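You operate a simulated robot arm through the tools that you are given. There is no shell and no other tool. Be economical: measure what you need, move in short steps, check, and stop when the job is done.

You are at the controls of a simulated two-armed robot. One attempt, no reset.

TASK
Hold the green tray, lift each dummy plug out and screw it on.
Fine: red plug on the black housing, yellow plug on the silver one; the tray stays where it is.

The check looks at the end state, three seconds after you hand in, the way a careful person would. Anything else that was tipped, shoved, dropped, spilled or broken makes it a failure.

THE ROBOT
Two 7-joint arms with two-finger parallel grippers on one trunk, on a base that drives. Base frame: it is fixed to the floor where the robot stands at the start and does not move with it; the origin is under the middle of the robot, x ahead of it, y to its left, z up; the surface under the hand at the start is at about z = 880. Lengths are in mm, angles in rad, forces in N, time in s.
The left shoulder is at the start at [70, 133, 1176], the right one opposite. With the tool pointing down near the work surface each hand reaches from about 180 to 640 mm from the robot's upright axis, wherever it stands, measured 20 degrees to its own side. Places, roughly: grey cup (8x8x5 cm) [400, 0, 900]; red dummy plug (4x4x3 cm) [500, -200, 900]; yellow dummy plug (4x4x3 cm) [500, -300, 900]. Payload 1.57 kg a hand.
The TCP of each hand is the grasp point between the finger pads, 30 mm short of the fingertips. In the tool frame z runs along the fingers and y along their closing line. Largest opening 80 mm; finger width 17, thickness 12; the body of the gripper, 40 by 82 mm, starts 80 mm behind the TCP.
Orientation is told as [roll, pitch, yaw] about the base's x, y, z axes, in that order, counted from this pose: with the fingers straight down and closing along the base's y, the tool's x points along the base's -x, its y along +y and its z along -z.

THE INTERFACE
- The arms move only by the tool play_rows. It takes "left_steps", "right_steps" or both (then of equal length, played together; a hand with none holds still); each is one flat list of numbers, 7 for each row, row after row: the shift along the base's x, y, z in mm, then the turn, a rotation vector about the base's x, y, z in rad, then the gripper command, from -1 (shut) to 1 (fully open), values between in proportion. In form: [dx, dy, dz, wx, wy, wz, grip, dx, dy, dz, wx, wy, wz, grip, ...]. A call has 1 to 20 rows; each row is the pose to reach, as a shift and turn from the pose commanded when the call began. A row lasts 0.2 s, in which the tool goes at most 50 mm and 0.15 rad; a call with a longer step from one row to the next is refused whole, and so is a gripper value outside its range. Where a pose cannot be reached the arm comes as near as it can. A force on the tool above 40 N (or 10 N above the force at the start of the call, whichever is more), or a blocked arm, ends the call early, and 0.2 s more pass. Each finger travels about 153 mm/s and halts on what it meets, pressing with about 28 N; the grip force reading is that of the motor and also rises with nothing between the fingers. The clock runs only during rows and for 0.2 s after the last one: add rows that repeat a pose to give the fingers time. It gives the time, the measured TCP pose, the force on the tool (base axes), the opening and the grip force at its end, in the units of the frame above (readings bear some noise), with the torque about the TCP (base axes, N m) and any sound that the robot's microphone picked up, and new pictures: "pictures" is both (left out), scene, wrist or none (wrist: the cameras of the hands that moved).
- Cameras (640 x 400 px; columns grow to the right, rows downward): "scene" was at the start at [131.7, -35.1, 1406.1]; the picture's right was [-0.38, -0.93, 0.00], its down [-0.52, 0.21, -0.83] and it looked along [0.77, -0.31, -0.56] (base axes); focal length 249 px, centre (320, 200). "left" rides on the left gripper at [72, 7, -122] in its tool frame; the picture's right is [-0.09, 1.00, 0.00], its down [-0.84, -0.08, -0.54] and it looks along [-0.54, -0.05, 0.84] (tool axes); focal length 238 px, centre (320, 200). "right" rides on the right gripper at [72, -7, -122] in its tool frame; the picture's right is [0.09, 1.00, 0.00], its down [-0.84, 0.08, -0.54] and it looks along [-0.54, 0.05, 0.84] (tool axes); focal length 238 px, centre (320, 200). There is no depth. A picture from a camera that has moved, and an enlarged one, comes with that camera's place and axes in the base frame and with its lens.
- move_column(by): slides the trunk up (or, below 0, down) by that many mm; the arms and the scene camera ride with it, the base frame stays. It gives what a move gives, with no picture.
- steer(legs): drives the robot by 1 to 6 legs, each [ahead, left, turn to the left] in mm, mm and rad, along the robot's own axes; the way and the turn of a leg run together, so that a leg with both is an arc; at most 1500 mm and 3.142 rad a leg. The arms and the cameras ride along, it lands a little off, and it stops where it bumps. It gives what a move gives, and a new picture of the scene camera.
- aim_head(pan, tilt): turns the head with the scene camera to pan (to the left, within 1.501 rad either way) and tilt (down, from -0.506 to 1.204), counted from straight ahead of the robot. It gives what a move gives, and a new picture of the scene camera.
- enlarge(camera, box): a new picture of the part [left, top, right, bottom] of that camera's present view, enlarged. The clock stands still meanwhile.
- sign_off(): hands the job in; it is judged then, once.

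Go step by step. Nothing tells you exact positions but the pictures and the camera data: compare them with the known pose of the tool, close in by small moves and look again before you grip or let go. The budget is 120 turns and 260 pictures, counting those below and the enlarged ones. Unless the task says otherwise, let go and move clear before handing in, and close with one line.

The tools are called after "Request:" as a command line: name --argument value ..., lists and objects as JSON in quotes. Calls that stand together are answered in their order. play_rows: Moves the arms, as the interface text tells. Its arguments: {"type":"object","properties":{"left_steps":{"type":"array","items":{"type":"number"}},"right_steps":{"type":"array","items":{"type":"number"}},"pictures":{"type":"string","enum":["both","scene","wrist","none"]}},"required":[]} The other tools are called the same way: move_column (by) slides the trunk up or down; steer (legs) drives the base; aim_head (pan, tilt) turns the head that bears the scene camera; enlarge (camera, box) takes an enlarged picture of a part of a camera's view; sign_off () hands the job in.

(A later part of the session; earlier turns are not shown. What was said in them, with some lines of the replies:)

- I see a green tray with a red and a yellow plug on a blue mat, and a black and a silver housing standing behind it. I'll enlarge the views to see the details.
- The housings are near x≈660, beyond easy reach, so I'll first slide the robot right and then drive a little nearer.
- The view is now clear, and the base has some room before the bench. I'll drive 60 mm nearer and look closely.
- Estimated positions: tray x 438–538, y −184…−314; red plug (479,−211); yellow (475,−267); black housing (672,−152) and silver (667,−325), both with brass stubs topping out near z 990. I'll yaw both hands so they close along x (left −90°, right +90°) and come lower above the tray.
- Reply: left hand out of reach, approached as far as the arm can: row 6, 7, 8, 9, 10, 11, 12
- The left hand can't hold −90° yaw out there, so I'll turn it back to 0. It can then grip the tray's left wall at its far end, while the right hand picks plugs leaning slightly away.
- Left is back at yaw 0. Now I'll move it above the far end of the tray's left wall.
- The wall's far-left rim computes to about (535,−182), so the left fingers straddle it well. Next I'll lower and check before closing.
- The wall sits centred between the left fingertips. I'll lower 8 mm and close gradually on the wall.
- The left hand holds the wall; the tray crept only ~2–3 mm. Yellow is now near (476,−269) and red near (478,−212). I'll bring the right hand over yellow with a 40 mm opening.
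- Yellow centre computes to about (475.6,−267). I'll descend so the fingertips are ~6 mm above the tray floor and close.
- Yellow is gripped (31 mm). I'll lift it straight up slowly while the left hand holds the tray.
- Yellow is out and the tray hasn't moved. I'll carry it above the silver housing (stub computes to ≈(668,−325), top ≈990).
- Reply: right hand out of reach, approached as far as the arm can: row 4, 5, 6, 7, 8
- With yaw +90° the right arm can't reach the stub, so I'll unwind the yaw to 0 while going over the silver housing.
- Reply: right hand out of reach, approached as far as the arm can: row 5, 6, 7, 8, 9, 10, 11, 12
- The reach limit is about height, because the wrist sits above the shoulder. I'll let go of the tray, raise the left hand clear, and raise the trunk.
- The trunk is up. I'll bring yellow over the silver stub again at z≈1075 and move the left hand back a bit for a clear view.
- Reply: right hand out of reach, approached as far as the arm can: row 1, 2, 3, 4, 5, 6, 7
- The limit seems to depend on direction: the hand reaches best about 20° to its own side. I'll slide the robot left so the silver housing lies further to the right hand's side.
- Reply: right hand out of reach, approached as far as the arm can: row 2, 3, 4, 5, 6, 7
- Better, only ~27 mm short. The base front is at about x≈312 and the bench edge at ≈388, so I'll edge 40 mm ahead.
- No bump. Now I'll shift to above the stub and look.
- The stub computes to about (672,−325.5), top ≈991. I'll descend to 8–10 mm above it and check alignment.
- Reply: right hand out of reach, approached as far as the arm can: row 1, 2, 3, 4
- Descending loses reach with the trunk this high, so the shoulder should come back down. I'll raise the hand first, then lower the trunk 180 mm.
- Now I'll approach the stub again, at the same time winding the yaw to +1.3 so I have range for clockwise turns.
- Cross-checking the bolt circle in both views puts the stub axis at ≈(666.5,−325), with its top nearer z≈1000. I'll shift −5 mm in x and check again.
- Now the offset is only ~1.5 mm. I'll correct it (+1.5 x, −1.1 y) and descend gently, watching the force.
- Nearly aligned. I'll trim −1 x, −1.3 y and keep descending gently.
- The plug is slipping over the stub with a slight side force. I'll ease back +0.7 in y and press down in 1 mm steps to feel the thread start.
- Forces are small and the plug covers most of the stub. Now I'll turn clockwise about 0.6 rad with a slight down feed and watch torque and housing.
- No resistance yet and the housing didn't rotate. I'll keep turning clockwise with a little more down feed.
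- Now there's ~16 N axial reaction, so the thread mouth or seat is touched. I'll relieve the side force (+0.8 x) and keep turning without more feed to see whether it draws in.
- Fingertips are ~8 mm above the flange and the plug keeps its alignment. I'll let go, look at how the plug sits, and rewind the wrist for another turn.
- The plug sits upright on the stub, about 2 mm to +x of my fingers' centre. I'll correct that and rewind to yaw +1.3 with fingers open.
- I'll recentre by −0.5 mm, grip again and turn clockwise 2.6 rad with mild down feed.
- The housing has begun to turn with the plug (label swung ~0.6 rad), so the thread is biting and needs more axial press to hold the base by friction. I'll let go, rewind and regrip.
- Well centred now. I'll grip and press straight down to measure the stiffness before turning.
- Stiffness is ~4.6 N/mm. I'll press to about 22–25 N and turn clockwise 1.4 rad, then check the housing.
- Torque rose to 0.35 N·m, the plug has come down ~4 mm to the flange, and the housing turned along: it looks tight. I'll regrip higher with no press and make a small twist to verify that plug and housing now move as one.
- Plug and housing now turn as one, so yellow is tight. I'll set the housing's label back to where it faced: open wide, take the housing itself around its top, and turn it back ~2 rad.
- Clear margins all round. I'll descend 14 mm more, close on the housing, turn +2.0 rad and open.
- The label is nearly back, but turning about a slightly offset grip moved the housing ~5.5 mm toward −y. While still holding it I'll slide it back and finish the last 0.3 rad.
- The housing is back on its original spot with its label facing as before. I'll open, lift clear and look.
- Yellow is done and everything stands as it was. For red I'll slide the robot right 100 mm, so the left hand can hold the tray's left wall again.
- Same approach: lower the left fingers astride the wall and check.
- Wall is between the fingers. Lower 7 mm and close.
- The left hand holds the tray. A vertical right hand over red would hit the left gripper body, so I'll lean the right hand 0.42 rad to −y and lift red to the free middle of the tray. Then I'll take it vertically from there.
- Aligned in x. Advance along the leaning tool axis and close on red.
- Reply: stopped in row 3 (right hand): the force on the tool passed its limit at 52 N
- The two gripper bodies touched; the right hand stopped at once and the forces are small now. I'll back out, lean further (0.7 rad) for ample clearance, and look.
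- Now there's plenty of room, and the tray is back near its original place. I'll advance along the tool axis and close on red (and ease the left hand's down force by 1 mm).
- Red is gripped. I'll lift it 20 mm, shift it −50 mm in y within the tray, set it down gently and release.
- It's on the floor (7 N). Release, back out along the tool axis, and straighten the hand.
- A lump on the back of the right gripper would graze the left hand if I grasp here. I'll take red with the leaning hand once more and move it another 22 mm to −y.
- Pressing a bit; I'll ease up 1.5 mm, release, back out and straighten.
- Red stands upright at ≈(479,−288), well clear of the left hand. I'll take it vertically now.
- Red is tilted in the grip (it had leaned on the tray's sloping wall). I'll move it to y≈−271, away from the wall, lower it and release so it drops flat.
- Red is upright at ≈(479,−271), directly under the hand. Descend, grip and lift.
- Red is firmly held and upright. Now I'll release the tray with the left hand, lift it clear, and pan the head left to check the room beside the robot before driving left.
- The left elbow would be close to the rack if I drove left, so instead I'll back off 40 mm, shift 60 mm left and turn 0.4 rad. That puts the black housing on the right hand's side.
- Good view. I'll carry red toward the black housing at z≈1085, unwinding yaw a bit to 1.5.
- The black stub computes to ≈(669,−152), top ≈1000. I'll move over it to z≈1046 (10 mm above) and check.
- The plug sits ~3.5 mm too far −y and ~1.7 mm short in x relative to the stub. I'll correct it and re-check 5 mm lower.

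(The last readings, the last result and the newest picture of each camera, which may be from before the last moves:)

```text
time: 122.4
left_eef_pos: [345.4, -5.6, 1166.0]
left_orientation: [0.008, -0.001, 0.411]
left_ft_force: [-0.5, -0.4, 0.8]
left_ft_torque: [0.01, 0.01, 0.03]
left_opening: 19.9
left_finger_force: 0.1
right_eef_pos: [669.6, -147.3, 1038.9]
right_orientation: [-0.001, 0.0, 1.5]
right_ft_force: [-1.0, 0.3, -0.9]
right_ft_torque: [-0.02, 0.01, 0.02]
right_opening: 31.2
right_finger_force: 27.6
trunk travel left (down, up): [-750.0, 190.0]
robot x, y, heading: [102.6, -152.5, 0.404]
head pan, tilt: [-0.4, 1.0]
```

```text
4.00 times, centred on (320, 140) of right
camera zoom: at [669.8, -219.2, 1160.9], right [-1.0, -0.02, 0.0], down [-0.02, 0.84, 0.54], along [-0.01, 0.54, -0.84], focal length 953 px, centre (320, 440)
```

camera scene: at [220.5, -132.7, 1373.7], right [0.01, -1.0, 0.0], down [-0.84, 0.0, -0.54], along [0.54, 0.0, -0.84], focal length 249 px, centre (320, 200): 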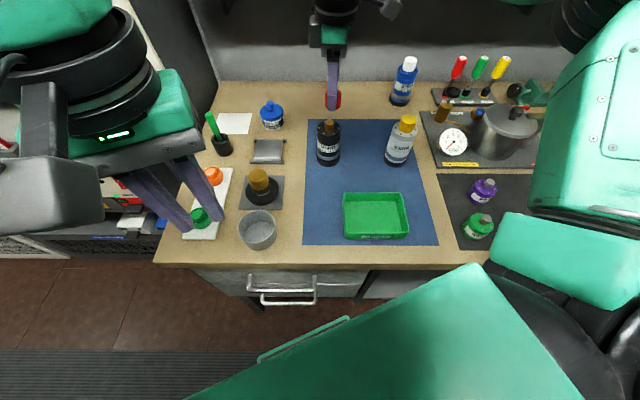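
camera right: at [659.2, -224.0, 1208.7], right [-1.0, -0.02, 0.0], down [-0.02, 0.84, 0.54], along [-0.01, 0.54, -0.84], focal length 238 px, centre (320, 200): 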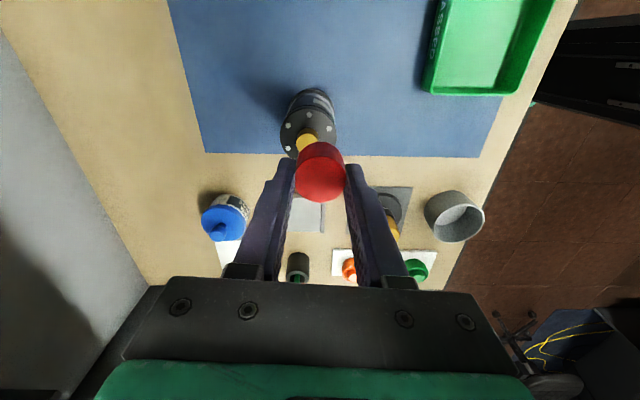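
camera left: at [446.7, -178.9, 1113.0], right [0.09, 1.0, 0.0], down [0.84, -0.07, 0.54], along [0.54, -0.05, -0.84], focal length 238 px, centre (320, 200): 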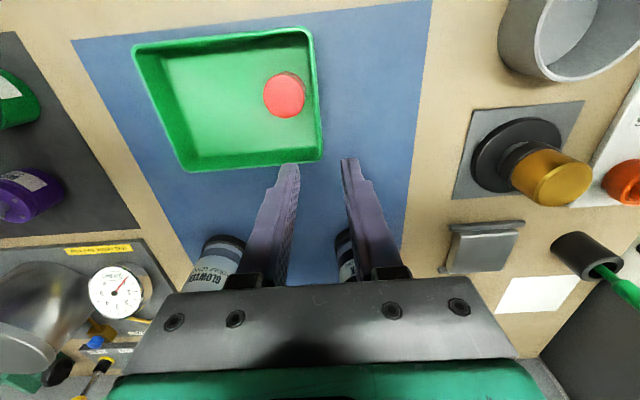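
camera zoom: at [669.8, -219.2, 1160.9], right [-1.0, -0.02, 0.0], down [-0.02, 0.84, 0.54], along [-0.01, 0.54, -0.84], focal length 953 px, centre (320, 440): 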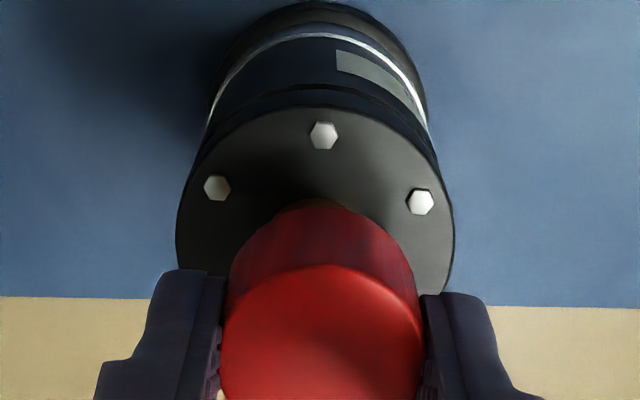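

y now matches; only +1 mm x remains. I'll correct and descend gently.

Request:
play_rows --right_steps '[1, 0, 0, 0, 0, 0, -0.8, 1, 0, -3, 0, 0, 0, -0.8, 1, 0, -6, 0, 0, 0, -0.8, 1, 0, -9, 0, 0, 0, -0.8, 1, 0, -9, 0, 0, 0, -0.8]' --pictures "none"

Request:
enlarge --camera "scene" --box '[305, 95, 355, 145]'

Request:
enlarge --camera "right" --box '[270, 90, 370, 190]'

```text
time: 123.6
left_eef_pos: [343.8, -7.0, 1166.7]
left_orientation: [0.009, -0.001, 0.41]
left_ft_force: [-0.3, -0.7, 0.2]
left_ft_torque: [0.04, 0.0, 0.01]
left_opening: 19.7
left_finger_force: 0.1
right_eef_pos: [670.1, -150.2, 1031.7]
right_orientation: [-0.004, 0.0, 1.498]
right_ft_force: [1.6, 0.1, 1.1]
right_ft_torque: [0.02, -0.05, 0.02]
right_opening: 31.0
right_finger_force: 28.2
trunk travel left (down, up): [-750.0, 190.0]
robot x, y, heading: [105.9, -152.6, 0.405]
head pan, tilt: [-0.4, 1.0]
```

```text
8.00 times, centred on (330, 120) of scene
camera zoom: at [220.9, -132.6, 1373.7], right [0.01, -1.0, 0.0], down [-0.84, -0.01, -0.54], along [0.54, 0.0, -0.84], focal length 1990 px, centre (240, 840)
```

zoom: 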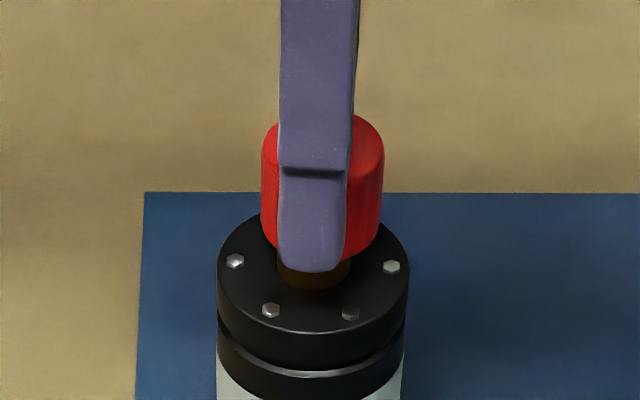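

```text
4.00 times, centred on (320, 140) of right
camera zoom: at [670.5, -220.4, 1153.4], right [-1.0, -0.02, 0.0], down [-0.02, 0.84, 0.54], along [-0.01, 0.54, -0.84], focal length 953 px, centre (320, 440)
```

zoom: 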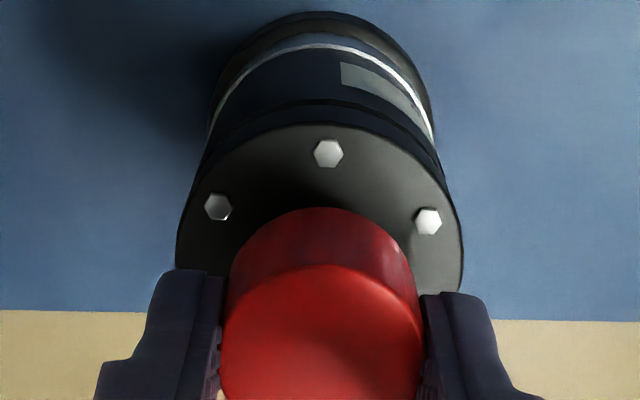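

Aligned in x; nudge +1.3 in y and continue down 4 mm.

Request:
play_rows --right_steps '[0, 1.3, 0, 0, 0, 0, -0.8, 0, 1.3, -1, 0, 0, 0, -0.8, 0, 1.3, -2, 0, 0, 0, -0.8, 0, 1.3, -3, 0, 0, 0, -0.8, 0, 1.3, -4, 0, 0, 0, -0.8, 0, 1.3, -4, 0, 0, 0, -0.8]' --pictures "none"

Request:
enlarge --camera "scene" --box '[305, 95, 355, 145]'

```text
time: 125.0
left_eef_pos: [344.1, -6.4, 1166.6]
left_orientation: [0.008, -0.002, 0.41]
left_ft_force: [0.9, -0.6, 0.0]
left_ft_torque: [-0.01, 0.0, 0.02]
left_opening: 20.0
left_finger_force: 0.0
right_eef_pos: [669.9, -147.3, 1026.2]
right_orientation: [-0.001, -0.001, 1.497]
right_ft_force: [0.1, 0.4, -0.9]
right_ft_torque: [-0.02, -0.05, 0.0]
right_opening: 31.1
right_finger_force: 27.7
trunk travel left (down, up): [-750.0, 190.0]
robot x, y, heading: [107.2, -151.6, 0.403]
head pan, tilt: [-0.4, 1.0]
```

```text
8.00 times, centred on (330, 120) of scene
camera zoom: at [220.9, -132.8, 1373.7], right [0.01, -1.0, 0.0], down [-0.84, 0.0, -0.54], along [0.54, 0.0, -0.84], focal length 1990 px, centre (240, 840)
```

zoom: 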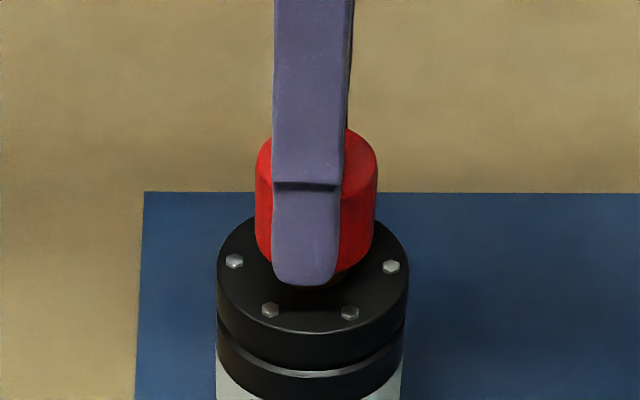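

Red sits over the stub with no side force. First stroke: turn clockwise 2.75 rad with gentle down feed.

Request:
play_rows --right_steps '[0, 0, -0.3, 0, 0, -0.145, -0.9, 0, 0, -0.6, 0, 0, -0.29, -0.9, 0, 0, -0.9, 0, 0, -0.435, -0.9, 0, 0, -1.2, 0, 0, -0.58, -0.9, 0, 0, -1.5, 0, 0, -0.725, -0.9, 0, 0, -1.8, 0, 0, -0.87, -0.9, 0, 0, -2.1, 0, 0, -1.015, -0.9, 0, 0, -2.4, 0, 0, -1.16, -0.9, 0, 0, -2.7, 0, 0, -1.305, -0.9, 0, 0, -3, 0, 0, -1.45, -0.9, 0, 0, -3.3, 0, 0, -1.595, -0.9, 0, 0, -3.6, 0, 0, -1.74, -0.9, 0, 0, -3.9, 0, 0, -1.885, -0.9, 0, 0, -4.2, 0, 0, -2.03, -0.9, 0, 0, -4.5, 0, 0, -2.175, -0.9, 0, 0, -4.7, 0, 0, -2.32, -0.9, 0, 0, -4.9, 0, 0, -2.465, -0.9, 0, 0, -5, 0, 0, -2.61, -0.9, 0, 0, -5, 0, 0, -2.755, -0.9]' --pictures "none"

Request:
enlarge --camera "scene" --box '[305, 95, 355, 145]'

Request:
enlarge --camera "right" --box '[260, 80, 380, 200]'

```text
time: 129.0
left_eef_pos: [345.3, -6.4, 1167.0]
left_orientation: [0.009, -0.001, 0.413]
left_ft_force: [0.0, 0.5, 0.1]
left_ft_torque: [-0.02, -0.03, 0.02]
left_opening: 19.9
left_finger_force: 0.0
right_eef_pos: [670.2, -147.0, 1022.0]
right_orientation: [-0.002, 0.001, -1.262]
right_ft_force: [0.0, 0.1, -4.6]
right_ft_torque: [0.07, 0.05, 0.01]
right_opening: 30.9
right_finger_force: 28.0
trunk travel left (down, up): [-750.0, 190.0]
robot x, y, heading: [104.5, -154.3, 0.406]
head pan, tilt: [-0.4, 1.0]
```

```text
8.00 times, centred on (330, 120) of scene
camera zoom: at [221.6, -132.6, 1373.6], right [0.01, -1.0, 0.0], down [-0.84, -0.01, -0.54], along [0.54, 0.0, -0.84], focal length 1990 px, centre (240, 840)
```

zoom: 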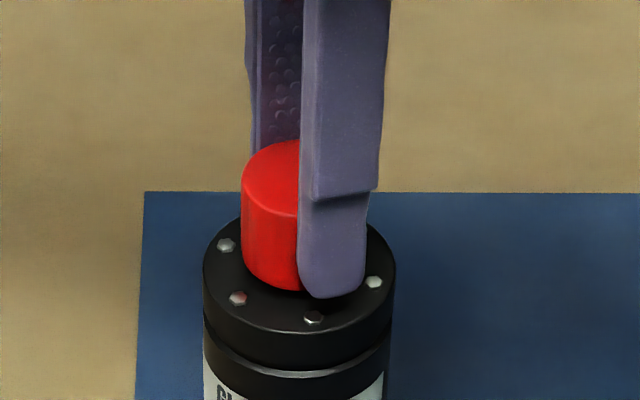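

```text
3.33 times, centred on (320, 140) of right
camera zoom: at [642.4, -79.4, 1142.9], right [0.92, 0.39, 0.0], down [0.33, -0.77, 0.54], along [0.21, -0.5, -0.84], focal length 794 px, centre (320, 400)
```

zoom: 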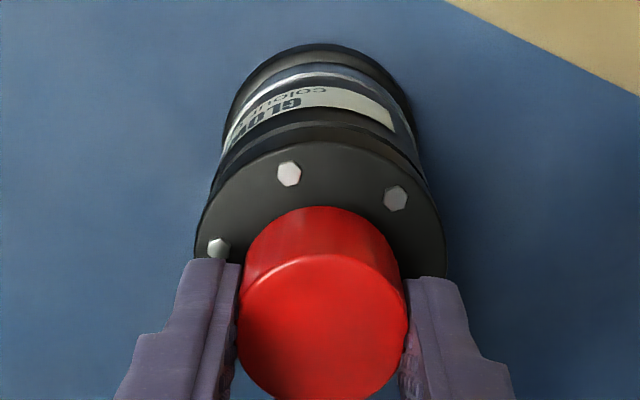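

The thread engaged and drew in (slight pull); the housing shifted ~3 mm and turned a little, which I'll set right at the end. Now release, recentre on the plug (+2.6 y, −0.8 x), and rewind.

Request:
play_rows --right_steps '[0, 0, 0, 0, 0, 0, -0.2, 0, 0, 0, 0, 0, 0, 0.15, -0.4, 1.3, 1, 0, 0, 0, 0.15, -0.8, 2.6, 1, 0, 0, 0, 0.15]' --pictures "none"

Request:
play_rows --right_steps '[0, 0, 0, 0, 0, 0.145, 0.15, 0, 0, 0, 0, 0, 0.29, 0.15, 0, 0, 0, 0, 0, 0.435, 0.15, 0, 0, 0, 0, 0, 0.58, 0.15, 0, 0, 0, 0, 0, 0.725, 0.15, 0, 0, 0, 0, 0, 0.87, 0.15, 0, 0, 0, 0, 0, 1.015, 0.15, 0, 0, 0, 0, 0, 1.16, 0.15, 0, 0, 0, 0, 0, 1.305, 0.15, 0, 0, 0, 0, 0, 1.45, 0.15, 0, 0, 0, 0, 0, 1.595, 0.15, 0, 0, 0, 0, 0, 1.74, 0.15, 0, 0, 0, 0, 0, 1.885, 0.15, 0, 0, 0, 0, 0, 2.03, 0.15, 0, 0, 0, 0, 0, 2.175, 0.15, 0, 0, 0, 0, 0, 2.32, 0.15, 0, 0, 0, 0, 0, 2.465, 0.15, 0, 0, 0, 0, 0, 2.61, 0.15, 0, 0, 0, 0, 0, 2.755, 0.15]' --pictures "none"

Request:
enlarge --camera "scene" --box '[305, 95, 355, 145]'

Request:
enlarge --camera "right" --box '[260, 80, 380, 200]'

```text
time: 130.0
left_eef_pos: [344.9, -7.3, 1166.5]
left_orientation: [0.008, -0.002, 0.41]
left_ft_force: [0.6, 0.0, -0.6]
left_ft_torque: [-0.01, 0.04, 0.04]
left_opening: 20.1
left_finger_force: 0.1
right_eef_pos: [669.4, -144.6, 1023.9]
right_orientation: [-0.003, 0.001, -1.256]
right_ft_force: [0.1, 0.1, -0.2]
right_ft_torque: [-0.01, -0.01, 0.0]
right_opening: 46.2
right_finger_force: 0.1
trunk travel left (down, up): [-750.0, 190.0]
robot x, y, heading: [107.6, -152.0, 0.405]
head pan, tilt: [-0.4, 1.0]
```

```text
time: 134.0
left_eef_pos: [344.6, -7.1, 1167.2]
left_orientation: [0.01, -0.003, 0.411]
left_ft_force: [-0.5, 0.2, -0.4]
left_ft_torque: [0.0, 0.02, 0.0]
left_opening: 19.9
left_finger_force: 0.0
right_eef_pos: [668.5, -143.7, 1021.3]
right_orientation: [-0.001, 0.001, 1.502]
right_ft_force: [0.5, 0.7, 0.0]
right_ft_torque: [0.01, 0.0, 0.0]
right_opening: 46.1
right_finger_force: 0.1
trunk travel left (down, up): [-750.0, 190.0]
robot x, y, heading: [106.2, -152.7, 0.403]
head pan, tilt: [-0.4, 1.0]
```

```text
8.00 times, centred on (330, 120) of scene
camera zoom: at [220.8, -132.8, 1373.7], right [0.01, -1.0, 0.0], down [-0.84, 0.0, -0.54], along [0.54, 0.0, -0.84], focal length 1990 px, centre (240, 840)
```

zoom: 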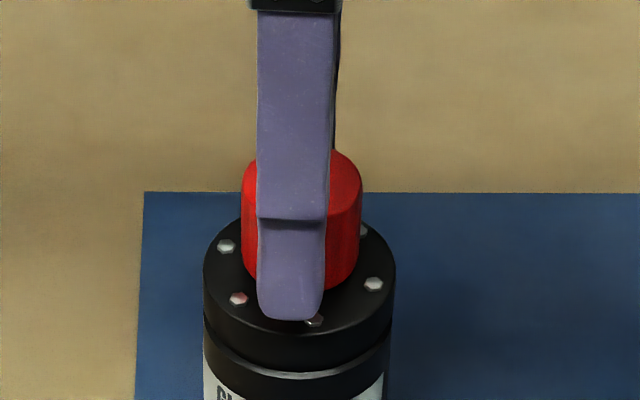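

```text
3.33 times, centred on (320, 140) of right
camera zoom: at [669.2, -215.5, 1144.4], right [-1.0, -0.02, 0.0], down [-0.02, 0.84, 0.54], along [-0.01, 0.54, -0.84], focal length 794 px, centre (320, 400)
```

zoom: 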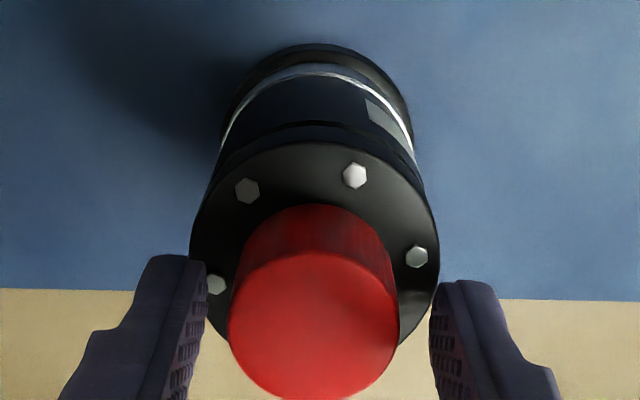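

Nearly centred. I'll shift −1.8 y, +0.6 x, grip, press lightly (~10 N) and turn clockwise 1.9 rad, then look.

Request:
play_rows --right_steps '[0.3, -0.9, 0, 0, 0, 0, 0.15, 0.6, -1.8, 0, 0, 0, 0, 0, 0.6, -1.8, 0, 0, 0, 0, -0.5, 0.6, -1.8, 0, 0, 0, 0, -1, 0.6, -1.8, -1, 0, 0, 0, -1, 0.6, -1.8, -2, 0, 0, -0.1, -1, 0.6, -1.8, -2.1, 0, 0, -0.24, -1, 0.6, -1.8, -2.2, 0, 0, -0.38, -1, 0.6, -1.8, -2.3, 0, 0, -0.52, -1, 0.6, -1.8, -2.4, 0, 0, -0.66, -1, 0.6, -1.8, -2.5, 0, 0, -0.8, -1, 0.6, -1.8, -2.6, 0, 0, -0.94, -1, 0.6, -1.8, -2.7, 0, 0, -1.08, -1, 0.6, -1.8, -2.8, 0, 0, -1.22, -1, 0.6, -1.8, -2.9, 0, 0, -1.36, -1, 0.6, -1.8, -3, 0, 0, -1.5, -1, 0.6, -1.8, -3, 0, 0, -1.64, -1, 0.6, -1.8, -3, 0, 0, -1.78, -1, 0.6, -1.8, -3, 0, 0, -1.9, -1]' --pictures "none"

Request:
enlarge --camera "scene" --box '[305, 95, 355, 145]'

```text
time: 138.0
left_eef_pos: [343.8, -8.9, 1167.1]
left_orientation: [0.008, -0.004, 0.41]
left_ft_force: [0.2, 0.6, 0.2]
left_ft_torque: [0.0, -0.01, 0.04]
left_opening: 20.0
left_finger_force: 0.2
right_eef_pos: [668.0, -146.0, 1020.0]
right_orientation: [-0.004, 0.002, -0.406]
right_ft_force: [0.6, -2.1, 7.5]
right_ft_torque: [-0.06, -0.08, 0.02]
right_opening: 31.7
right_finger_force: 27.6
trunk travel left (down, up): [-750.0, 190.0]
robot x, y, heading: [104.0, -150.5, 0.408]
head pan, tilt: [-0.4, 1.0]
```

```text
8.00 times, centred on (330, 120) of scene
camera zoom: at [219.7, -133.8, 1373.8], right [0.01, -1.0, 0.0], down [-0.84, 0.0, -0.54], along [0.54, 0.0, -0.84], focal length 1990 px, centre (240, 840)
```

zoom: 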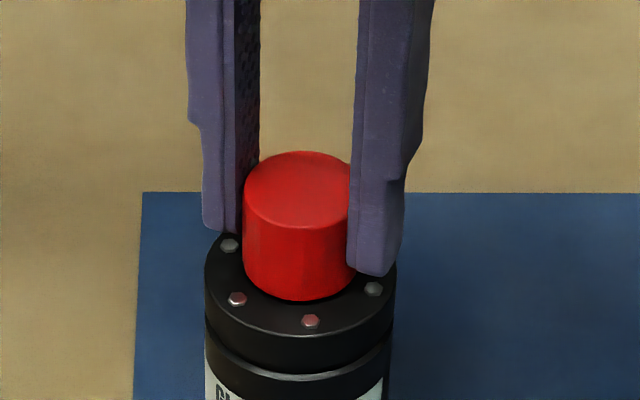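

The housing held still. Continue another 0.9 rad.

Request:
play_rows --right_steps '[0, 0, -0.1, 0, 0, -0.13, -1, 0, 0, -0.2, 0, 0, -0.26, -1, 0, 0, -0.3, 0, 0, -0.39, -1, 0, 0, -0.4, 0, 0, -0.52, -1, 0, 0, -0.5, 0, 0, -0.65, -1, 0, 0, -0.6, 0, 0, -0.78, -1, 0, 0, -0.7, 0, 0, -0.9, -1]' --pictures "none"

Request:
enlarge --camera "scene" --box '[305, 95, 355, 145]'

```text
time: 139.6
left_eef_pos: [344.5, -5.8, 1167.0]
left_orientation: [0.008, -0.001, 0.411]
left_ft_force: [-0.2, -0.6, -0.5]
left_ft_torque: [0.01, 0.03, -0.01]
left_opening: 19.9
left_finger_force: 0.1
right_eef_pos: [670.2, -145.5, 1019.5]
right_orientation: [-0.002, 0.001, -1.304]
right_ft_force: [0.0, 2.9, 1.8]
right_ft_torque: [0.19, -0.06, 0.04]
right_opening: 31.3
right_finger_force: 28.1
trunk travel left (down, up): [-750.0, 190.0]
robot x, y, heading: [104.8, -153.9, 0.404]
head pan, tilt: [-0.4, 1.0]
```

```text
8.00 times, centred on (330, 120) of scene
camera zoom: at [220.6, -132.0, 1373.7], right [0.01, -1.0, 0.0], down [-0.84, -0.01, -0.54], along [0.54, 0.0, -0.84], focal length 1990 px, centre (240, 840)
```

zoom: 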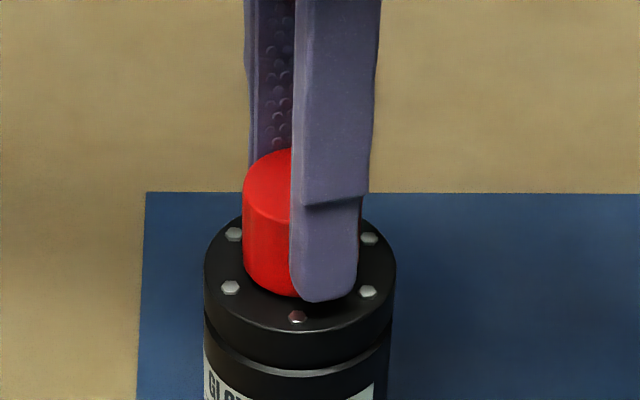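

It is tightening (housing nudged at the end). Release, rewind once more at a slightly higher grip for a final tightening stroke with more press.

Request:
play_rows --right_steps '[0, 0, 0, 0, 0, 0, -0.2, 0, 0, 1, 0, 0, 0, 0.15, 0, 0, 4, 0, 0, 0, 0.15, 0, 0, 5, 0, 0, 0.145, 0.15, 0, 0, 5, 0, 0, 0.29, 0.15, 0, 0, 5, 0, 0, 0.435, 0.15, 0, 0, 5, 0, 0, 0.58, 0.15, 0, 0, 5, 0, 0, 0.725, 0.15, 0, 0, 5, 0, 0, 0.87, 0.15, 0, 0, 5, 0, 0, 1.015, 0.15, 0, 0, 5, 0, 0, 1.16, 0.15, 0, 0, 5, 0, 0, 1.305, 0.15, 0, 0, 5, 0, 0, 1.45, 0.15, 0, 0, 5, 0, 0, 1.595, 0.15, 0, 0, 5, 0, 0, 1.74, 0.15, 0, 0, 5, 0, 0, 1.885, 0.15, 0, 0, 5, 0, 0, 2.03, 0.15, 0, 0, 5, 0, 0, 2.175, 0.15]' --pictures "none"

Request:
enlarge --camera "scene" --box '[305, 95, 355, 145]'

Request:
enlarge --camera "right" --box '[260, 80, 380, 200]'

```text
time: 143.4
left_eef_pos: [345.1, -6.9, 1167.3]
left_orientation: [0.008, -0.001, 0.411]
left_ft_force: [0.3, 0.1, 0.3]
left_ft_torque: [0.02, -0.01, -0.04]
left_opening: 19.8
left_finger_force: 0.2
right_eef_pos: [669.6, -145.0, 1025.4]
right_orientation: [-0.003, 0.0, 0.876]
right_ft_force: [-0.9, 0.3, 0.1]
right_ft_torque: [-0.01, 0.01, -0.02]
right_opening: 46.1
right_finger_force: 0.1
trunk travel left (down, up): [-750.0, 190.0]
robot x, y, heading: [102.4, -151.2, 0.409]
head pan, tilt: [-0.4, 1.0]
```

```text
8.00 times, centred on (330, 120) of scene
camera zoom: at [220.8, -132.8, 1373.7], right [0.01, -1.0, 0.0], down [-0.84, 0.0, -0.54], along [0.54, 0.0, -0.84], focal length 1990 px, centre (240, 840)
```

zoom: 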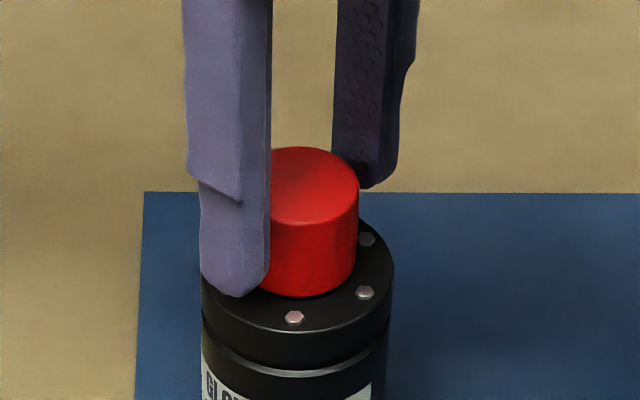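

```text
3.33 times, centred on (320, 140) of right
camera zoom: at [628.6, -203.8, 1146.1], right [-0.82, 0.57, 0.0], down [0.47, 0.69, 0.54], along [0.31, 0.45, -0.84], focal length 794 px, centre (320, 400)
```

zoom: 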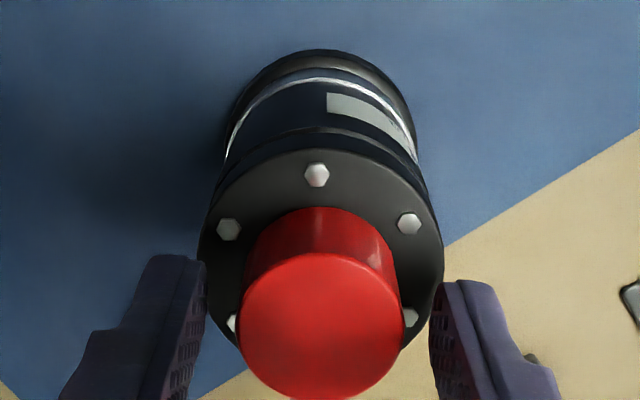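

Centred. Final stroke: grip, press to ~15 N, turn clockwise 1.5 rad, watch torque.

Request:
play_rows --right_steps '[0, 0, 0, 0, 0, 0, -0.2, 0, 0, 0, 0, 0, 0, -1, 0, 0, 0, 0, 0, 0, -1, 0, 0, -1.5, 0, 0, 0, -1, 0, 0, -3, 0, 0, 0, -1, 0, 0, -3.5, 0, 0, -0.13, -1, 0, 0, -3.5, 0, 0, -0.26, -1, 0, 0, -3.5, 0, 0, -0.39, -1, 0, 0, -3.5, 0, 0, -0.52, -1, 0, 0, -3.5, 0, 0, -0.65, -1, 0, 0, -3.5, 0, 0, -0.78, -1, 0, 0, -3.5, 0, 0, -0.91, -1, 0, 0, -3.5, 0, 0, -1.04, -1, 0, 0, -3.5, 0, 0, -1.17, -1, 0, 0, -3.5, 0, 0, -1.3, -1]' --pictures "none"

Request:
enlarge --camera "scene" --box '[305, 95, 355, 145]'

```text
time: 146.6
left_eef_pos: [342.2, -5.7, 1167.9]
left_orientation: [0.007, -0.003, 0.41]
left_ft_force: [0.1, -0.3, -0.4]
left_ft_torque: [-0.03, -0.01, 0.0]
left_opening: 20.2
left_finger_force: 0.1
right_eef_pos: [668.5, -144.1, 1021.7]
right_orientation: [-0.003, -0.003, -0.431]
right_ft_force: [7.7, 3.5, 21.7]
right_ft_torque: [0.13, -0.26, 0.0]
right_opening: 31.1
right_finger_force: 28.2
trunk travel left (down, up): [-750.0, 190.0]
robot x, y, heading: [107.6, -155.6, 0.403]
head pan, tilt: [-0.4, 1.0]
```

```text
8.00 times, centred on (330, 120) of scene
camera zoom: at [218.6, -131.8, 1373.9], right [0.01, -1.0, 0.0], down [-0.84, -0.01, -0.54], along [0.54, 0.0, -0.84], focal length 1990 px, centre (240, 840)
```

zoom: 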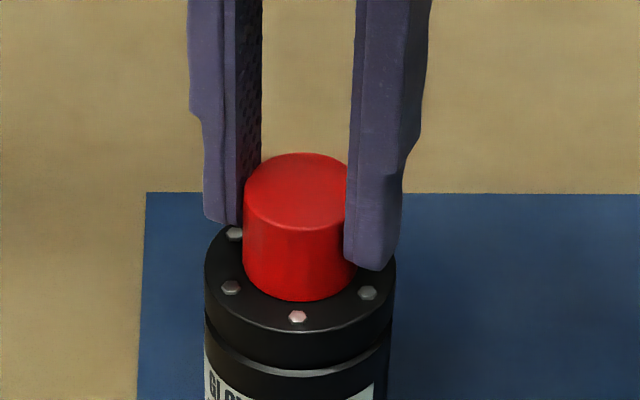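

Not tight yet: it turned freely with no torque. Continue the stroke another 1.0 rad.

Request:
play_rows --right_steps '[0, 0, 0, 0, 0, -0.13, -1, 0, 0, 0, 0, 0, -0.26, -1, 0, 0, 0, 0, 0, -0.39, -1, 0, 0, 0, 0, 0, -0.52, -1, 0, 0, 0, 0, 0, -0.65, -1, 0, 0, 0, 0, 0, -0.78, -1, 0, 0, 0, 0, 0, -0.9, -1, 0, 0, 0, 0, 0, -0.9, -1]' --pictures "none"

Request:
enlarge --camera "scene" --box '[305, 95, 355, 145]'

```text
time: 148.4
left_eef_pos: [339.7, -7.6, 1168.8]
left_orientation: [0.008, -0.008, 0.409]
left_ft_force: [-0.2, 0.0, 0.3]
left_ft_torque: [-0.03, -0.01, -0.03]
left_opening: 20.0
left_finger_force: 0.0
right_eef_pos: [666.0, -149.6, 1020.3]
right_orientation: [-0.001, 0.0, -1.329]
right_ft_force: [-4.3, -6.6, 17.9]
right_ft_torque: [-0.4, 0.3, 0.12]
right_opening: 30.9
right_finger_force: 27.9
trunk travel left (down, up): [-750.0, 190.0]
robot x, y, heading: [108.3, -149.0, 0.402]
head pan, tilt: [-0.4, 1.0]
```

```text
8.00 times, centred on (330, 120) of scene
camera zoom: at [215.5, -135.4, 1374.2], right [0.01, -1.0, 0.0], down [-0.84, 0.0, -0.54], along [0.54, 0.0, -0.84], focal length 1990 px, centre (240, 840)
```

zoom: 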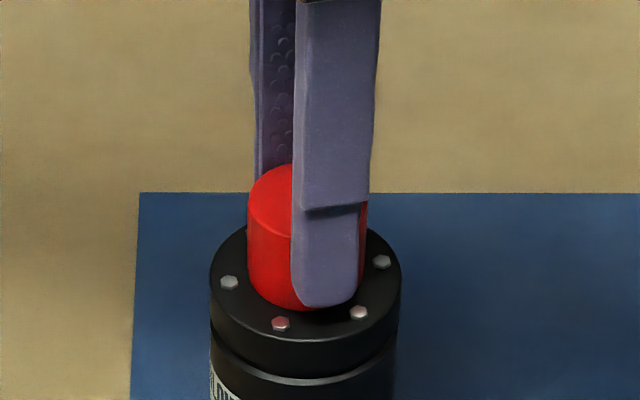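

The housing now turns along at 0.12 N·m under press, so it seems tight. Verify as before: regrip without press and twist 0.5 rad.

Request:
play_rows --right_steps '[0, 0, 2, 0, 0, 0, -0.2, 0, 0, 4, 0, 0, 0, 0.15, 0, 0, 6, 0, 0, 0, 0.15, 0, 0, 6, 0, 0, 0.145, 0.15, 0, 0, 6, 0, 0, 0.29, 0.15, 0, 0, 6, 0, 0, 0.435, 0.15, 0, 0, 6, 0, 0, 0.58, 0.15, 0, 0, 6, 0, 0, 0.725, 0.15, 0, 0, 6, 0, 0, 0.87, 0.15, 0, 0, 6, 0, 0, 1.0, 0.15, 0, 0, 6, 0, 0, 1.0, -0.3, 0, 0, 6, 0, 0, 1.0, -1, 0, 0, 6, 0, 0, 1.0, -1]' --pictures "none"

Request:
enlarge --camera "scene" --box '[305, 95, 355, 145]'

Request:
play_rows --right_steps '[0, 0, 0, 0, 0, -0.13, -1, 0, 0, 0, 0, 0, -0.26, -1, 0, 0, 0, 0, 0, -0.39, -1, 0, 0, 0, 0, 0, -0.5, -1, 0, 0, 0, 0, 0, -0.5, -1]' --pictures "none"

Request:
enlarge --camera "scene" --box '[305, 95, 355, 145]'

```text
time: 151.2
left_eef_pos: [344.5, -7.1, 1167.0]
left_orientation: [0.01, -0.001, 0.409]
left_ft_force: [0.0, 0.0, 0.1]
left_ft_torque: [-0.02, 0.01, 0.01]
left_opening: 19.9
left_finger_force: 0.1
right_eef_pos: [668.9, -146.6, 1027.2]
right_orientation: [-0.003, 0.001, -0.326]
right_ft_force: [-0.9, -1.0, 0.0]
right_ft_torque: [-0.06, -0.02, 0.02]
right_opening: 31.2
right_finger_force: 27.9
trunk travel left (down, up): [-750.0, 190.0]
robot x, y, heading: [106.9, -153.6, 0.405]
head pan, tilt: [-0.4, 1.0]
```

```text
8.00 times, centred on (330, 120) of scene
camera zoom: at [220.6, -133.3, 1373.7], right [0.01, -1.0, 0.0], down [-0.84, 0.0, -0.54], along [0.54, 0.0, -0.84], focal length 1990 px, centre (240, 840)
```

zoom: 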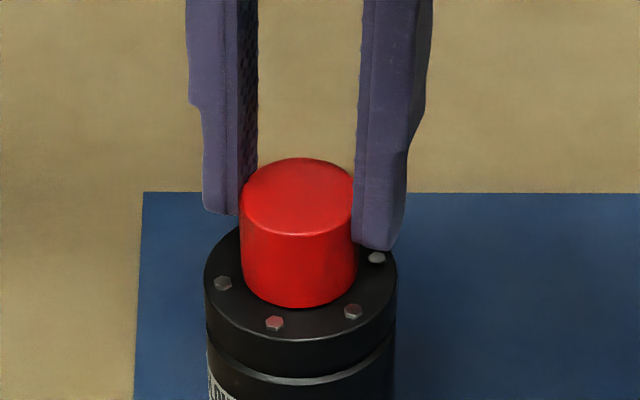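

```text
time: 152.4
left_eef_pos: [343.7, -5.5, 1166.9]
left_orientation: [0.01, -0.002, 0.409]
left_ft_force: [-0.4, -0.2, 0.2]
left_ft_torque: [0.01, -0.03, 0.02]
left_opening: 20.1
left_finger_force: 0.0
right_eef_pos: [669.4, -145.2, 1027.5]
right_orientation: [-0.005, -0.001, -0.827]
right_ft_force: [-1.6, 1.2, -0.2]
right_ft_torque: [0.2, 0.1, 0.06]
right_opening: 31.2
right_finger_force: 28.0
trunk travel left (down, up): [-750.0, 190.0]
robot x, y, heading: [102.3, -153.8, 0.407]
head pan, tilt: [-0.4, 1.0]
```

```text
8.00 times, centred on (330, 120) of scene
camera zoom: at [220.4, -132.6, 1373.7], right [0.01, -1.0, 0.0], down [-0.84, -0.01, -0.54], along [0.54, 0.0, -0.84], focal length 1990 px, centre (240, 840)
```

zoom: 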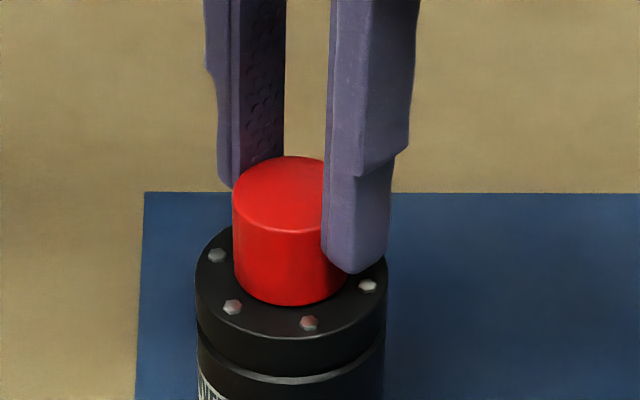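

Plug and housing turn as one and the plug is down on the flange, so red is tight. Now I'll take the black housing itself around the top to set back its orientation and position.

Request:
play_rows --right_steps '[0, 0, 0, 0, 0, 0, 0, 0, 0, 0, 0, 0, 0, 1, 0, 0, 0, 0, 0, 0, 1, 0, 0, -10, 0, 0, 0, 1, 0, 0, -20, 0, 0, 0, 1, 0, 0, -30, 0, 0, 0, 1, 0, 0, -30, 0, 0, 0, 1]' --pictures "wrist"

Request:
enlarge --camera "scene" --box '[295, 95, 365, 165]'

```text
time: 154.0
left_eef_pos: [345.4, -6.6, 1167.3]
left_orientation: [0.01, -0.001, 0.411]
left_ft_force: [0.9, 0.4, 0.3]
left_ft_torque: [-0.03, 0.02, 0.03]
left_opening: 20.0
left_finger_force: 0.1
right_eef_pos: [669.0, -145.7, 997.5]
right_orientation: [-0.004, 0.0, -0.826]
right_ft_force: [0.3, -0.3, 0.3]
right_ft_torque: [-0.01, -0.01, 0.03]
right_opening: 80.1
right_finger_force: 0.2
trunk travel left (down, up): [-750.0, 190.0]
robot x, y, heading: [106.0, -154.5, 0.399]
head pan, tilt: [-0.4, 1.0]
camera right: at [616.4, -96.6, 1118.3], right [0.67, 0.74, 0.0], down [0.62, -0.56, 0.54], along [0.4, -0.36, -0.84], focal length 238 px, centre (320, 200)
```

right: 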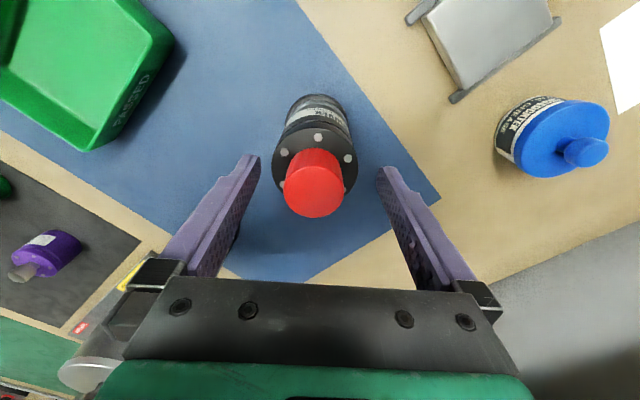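

```text
5.71 times, centred on (330, 130) of scene
camera zoom: at [220.8, -132.7, 1373.7], right [0.01, -1.0, 0.0], down [-0.84, 0.0, -0.54], along [0.54, 0.0, -0.84], focal length 1422 px, centre (263, 600)
```

zoom: 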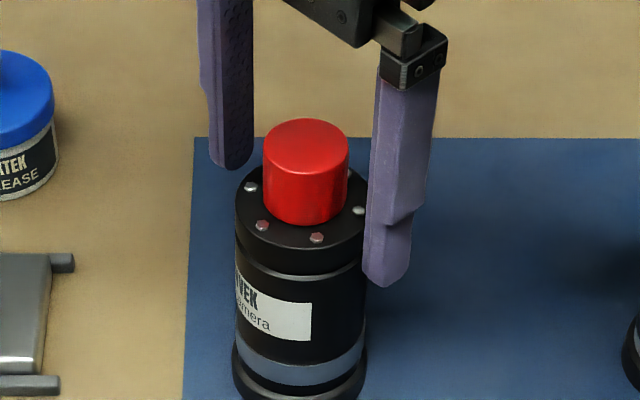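

The housing has crept about (−6,+5.5) mm from its original spot. I'll centre my hand on it, lower and grip it first.

Request:
play_rows --right_steps '[-2.5, 0.5, 0, 0, 0, 0, 1, -5.2, 1, 0, 0, 0, 0, 1, -5.2, 1, -8, 0, 0, 0, 1, -5.2, 1, -15, 0, 0, 0, 1, -5.2, 1, -15, 0, 0, 0, 0.7, -5.2, 1, -15, 0, 0, 0, 0.55, -5.2, 1, -15, 0, 0, 0, 0.4, -5.2, 1, -15, 0, 0, 0, 0.2, -5.2, 1, -15, 0, 0, 0, 0.2]' --pictures "wrist"

Request:
enlarge --camera "scene" --box '[295, 95, 365, 165]'

```text
time: 156.0
left_eef_pos: [344.6, -6.3, 1166.9]
left_orientation: [0.008, -0.002, 0.409]
left_ft_force: [-0.2, 0.4, 0.5]
left_ft_torque: [0.0, 0.0, -0.02]
left_opening: 19.7
left_finger_force: 0.0
right_eef_pos: [665.0, -144.9, 980.7]
right_orientation: [-0.005, 0.0, -0.828]
right_ft_force: [-2.3, -1.3, -0.5]
right_ft_torque: [-0.07, 0.07, 0.02]
right_opening: 55.5
right_finger_force: 27.8
trunk travel left (down, up): [-750.0, 190.0]
robot x, y, heading: [105.5, -152.5, 0.401]
head pan, tilt: [-0.4, 1.0]
camera right: at [610.8, -95.3, 1102.3], right [0.67, 0.74, 0.0], down [0.63, -0.56, 0.54], along [0.4, -0.36, -0.84], focal length 238 px, centre (320, 200)
```

right: 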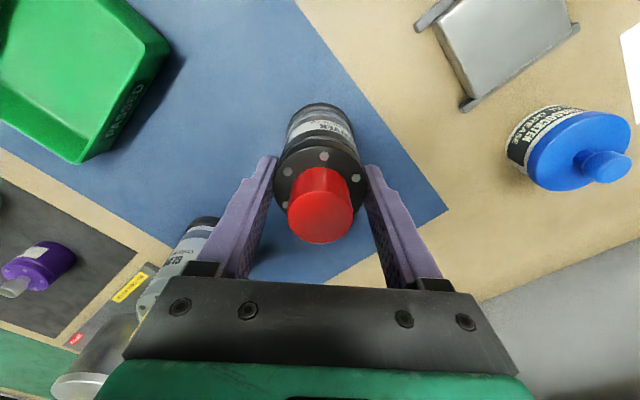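

```text
5.71 times, centred on (330, 130) of scene
camera zoom: at [220.5, -133.1, 1373.7], right [0.01, -1.0, 0.0], down [-0.84, 0.0, -0.54], along [0.54, 0.0, -0.84], focal length 1422 px, centre (263, 600)
```

zoom: 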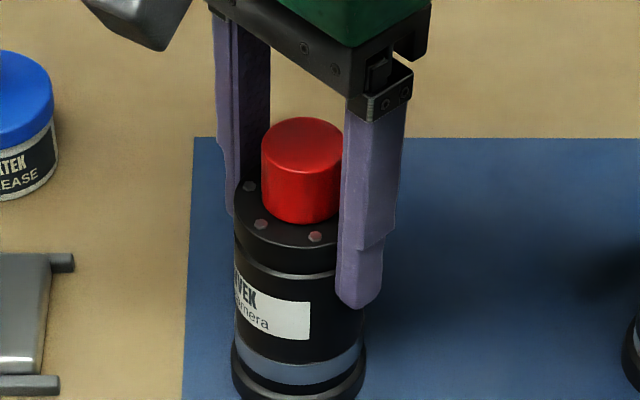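

Firmly held (55 mm). Now rotate +1.3 rad and slide it back (+5.5, −5.3) gradually.

Request:
play_rows --right_steps '[0.5, -0.5, 0, 0, 0, 0.13, 0.2, 1.1, -1, 0, 0, 0, 0.26, 0.2, 1.7, -1.6, 0, 0, 0, 0.39, 0.2, 2.2, -2.1, 0, 0, 0, 0.52, 0.2, 2.8, -2.6, 0, 0, 0, 0.65, 0.2, 3.3, -3.2, 0, 0, 0, 0.78, 0.2, 3.9, -3.7, 0, 0, 0, 0.91, 0.2, 4.4, -4.2, 0, 0, 0, 1.04, 0.2, 5, -4.8, 0, 0, 0, 1.17, 0.2, 5.5, -5.3, 0, 0, 0, 1.3, 0.2, 5.5, -5.3, 0, 0, 0, 1.3, 0.2]' --pictures "none"

Request:
enlarge --camera "scene" --box '[300, 105, 360, 165]'

```text
time: 158.4
left_eef_pos: [345.2, -6.4, 1167.2]
left_orientation: [0.008, -0.002, 0.41]
left_ft_force: [0.1, -0.4, -0.7]
left_ft_torque: [-0.03, 0.0, 0.01]
left_opening: 20.2
left_finger_force: 0.1
right_eef_pos: [671.4, -150.3, 981.4]
right_orientation: [-0.002, 0.003, 0.475]
right_ft_force: [-0.4, -0.5, 0.1]
right_ft_torque: [0.01, 0.01, 0.01]
right_opening: 55.3
right_finger_force: 27.8
trunk travel left (down, up): [-750.0, 190.0]
robot x, y, heading: [101.8, -150.9, 0.401]
head pan, tilt: [-0.4, 1.0]
```

```text
6.67 times, centred on (330, 135) of scene
camera zoom: at [221.9, -132.8, 1373.6], right [0.01, -1.0, 0.0], down [-0.84, 0.0, -0.54], along [0.54, 0.0, -0.84], focal length 1658 px, centre (253, 633)
```

zoom: 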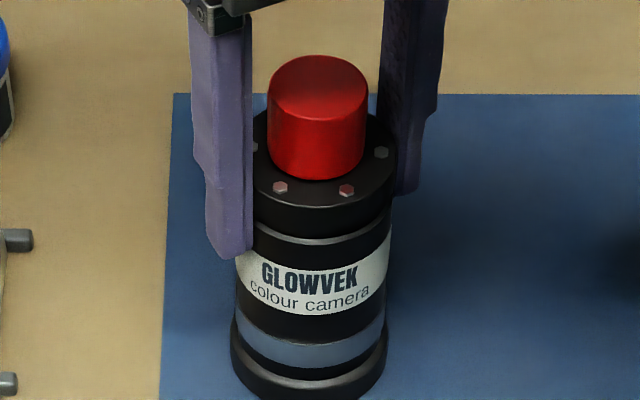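

That matches the original view almost exactly. Trim −1.5 mm x, then open, lift straight up and away.

Request:
play_rows --right_steps '[-0.8, 0.3, 0, 0, 0, 0, 0.2, -1.5, 0.5, 0, 0, 0, 0, 0.2, -1.5, 0.5, 0, 0, 0, 0, 0.5, -1.5, 0.5, 0, 0, 0, 0, 0.9, -1.5, 0.5, 0, 0, 0, 0, 1, -1.5, 0.5, 30, 0, 0, 0, 1, -1.5, 0.5, 70, 0, 0, 0, 1, -1.5, 0.5, 115, 0, 0, 0, 1, -20, -20, 150, 0, 0, 0, 1, -60, -40, 170, 0, 0, 0, 1, -100, -60, 180, 0, 0, 0, 1, -140, -80, 180, 0, 0, 0, 1]'

Request:
enlarge --camera "scene" --box '[290, 105, 450, 255]'

```text
time: 161.0
left_eef_pos: [342.8, -8.2, 1167.3]
left_orientation: [0.009, -0.004, 0.41]
left_ft_force: [-0.3, -0.1, 0.6]
left_ft_torque: [0.01, 0.01, -0.03]
left_opening: 19.9
left_finger_force: 0.1
right_eef_pos: [527.4, -227.1, 1160.3]
right_orientation: [-0.001, -0.002, 0.473]
right_ft_force: [-0.7, -0.3, -0.4]
right_ft_torque: [0.02, -0.02, 0.0]
right_opening: 80.0
right_finger_force: 0.0
trunk travel left (down, up): [-750.0, 190.0]
robot x, y, heading: [108.7, -150.3, 0.404]
head pan, tilt: [-0.4, 1.0]
camera scene: at [218.9, -134.7, 1373.9], right [0.01, -1.0, 0.0], down [-0.84, 0.0, -0.54], along [0.54, 0.0, -0.84], focal length 249 px, centre (320, 200)
camera right: at [466.3, -266.2, 1281.6], right [-0.54, 0.84, 0.0], down [0.71, 0.45, 0.54], along [0.46, 0.29, -0.84], focal length 238 px, centre (320, 200)
```

scene: 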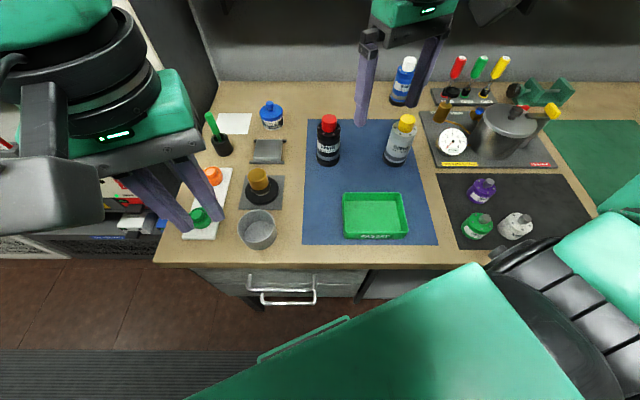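
right: 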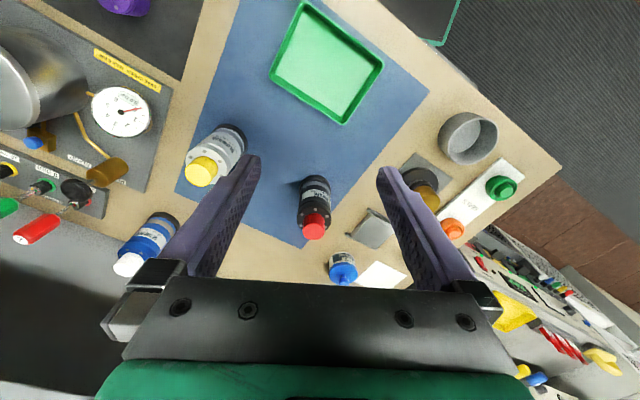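

```text
2.67 times, centred on (370, 180) of scene
camera zoom: at [218.9, -134.7, 1373.9], right [0.01, -1.0, 0.0], down [-0.84, 0.0, -0.54], along [0.54, 0.0, -0.84], focal length 663 px, centre (187, 253)
```

zoom: 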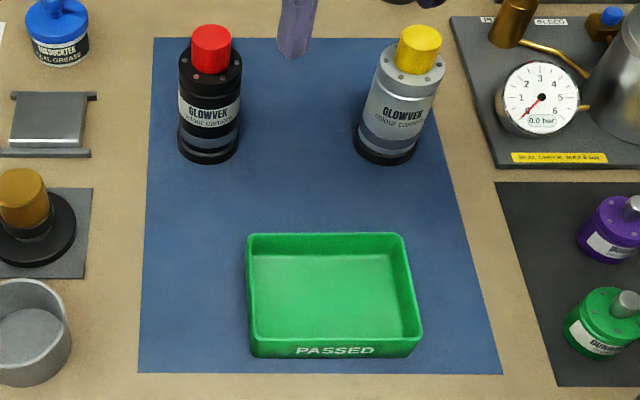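

Red is on the black housing and yellow on the silver one. Both are tight and upright, the tray is in place, and both hands are clear, so I'll hand in.

Request:
sign_off

```text
The job is handed in.
```

I screwed the red plug onto the black housing and the yellow plug onto the silver one, lifting each out of the green tray while the left hand held it; the tray ended within about 3 mm of its start. Both housings turned and slid a few millimetres during screwing and I set them back by eye. The red plug got a lighter final tightening than the yellow, about 0.12 against 0.35 N·m, and the grippers briefly touched once with no lasting effect that I could see.
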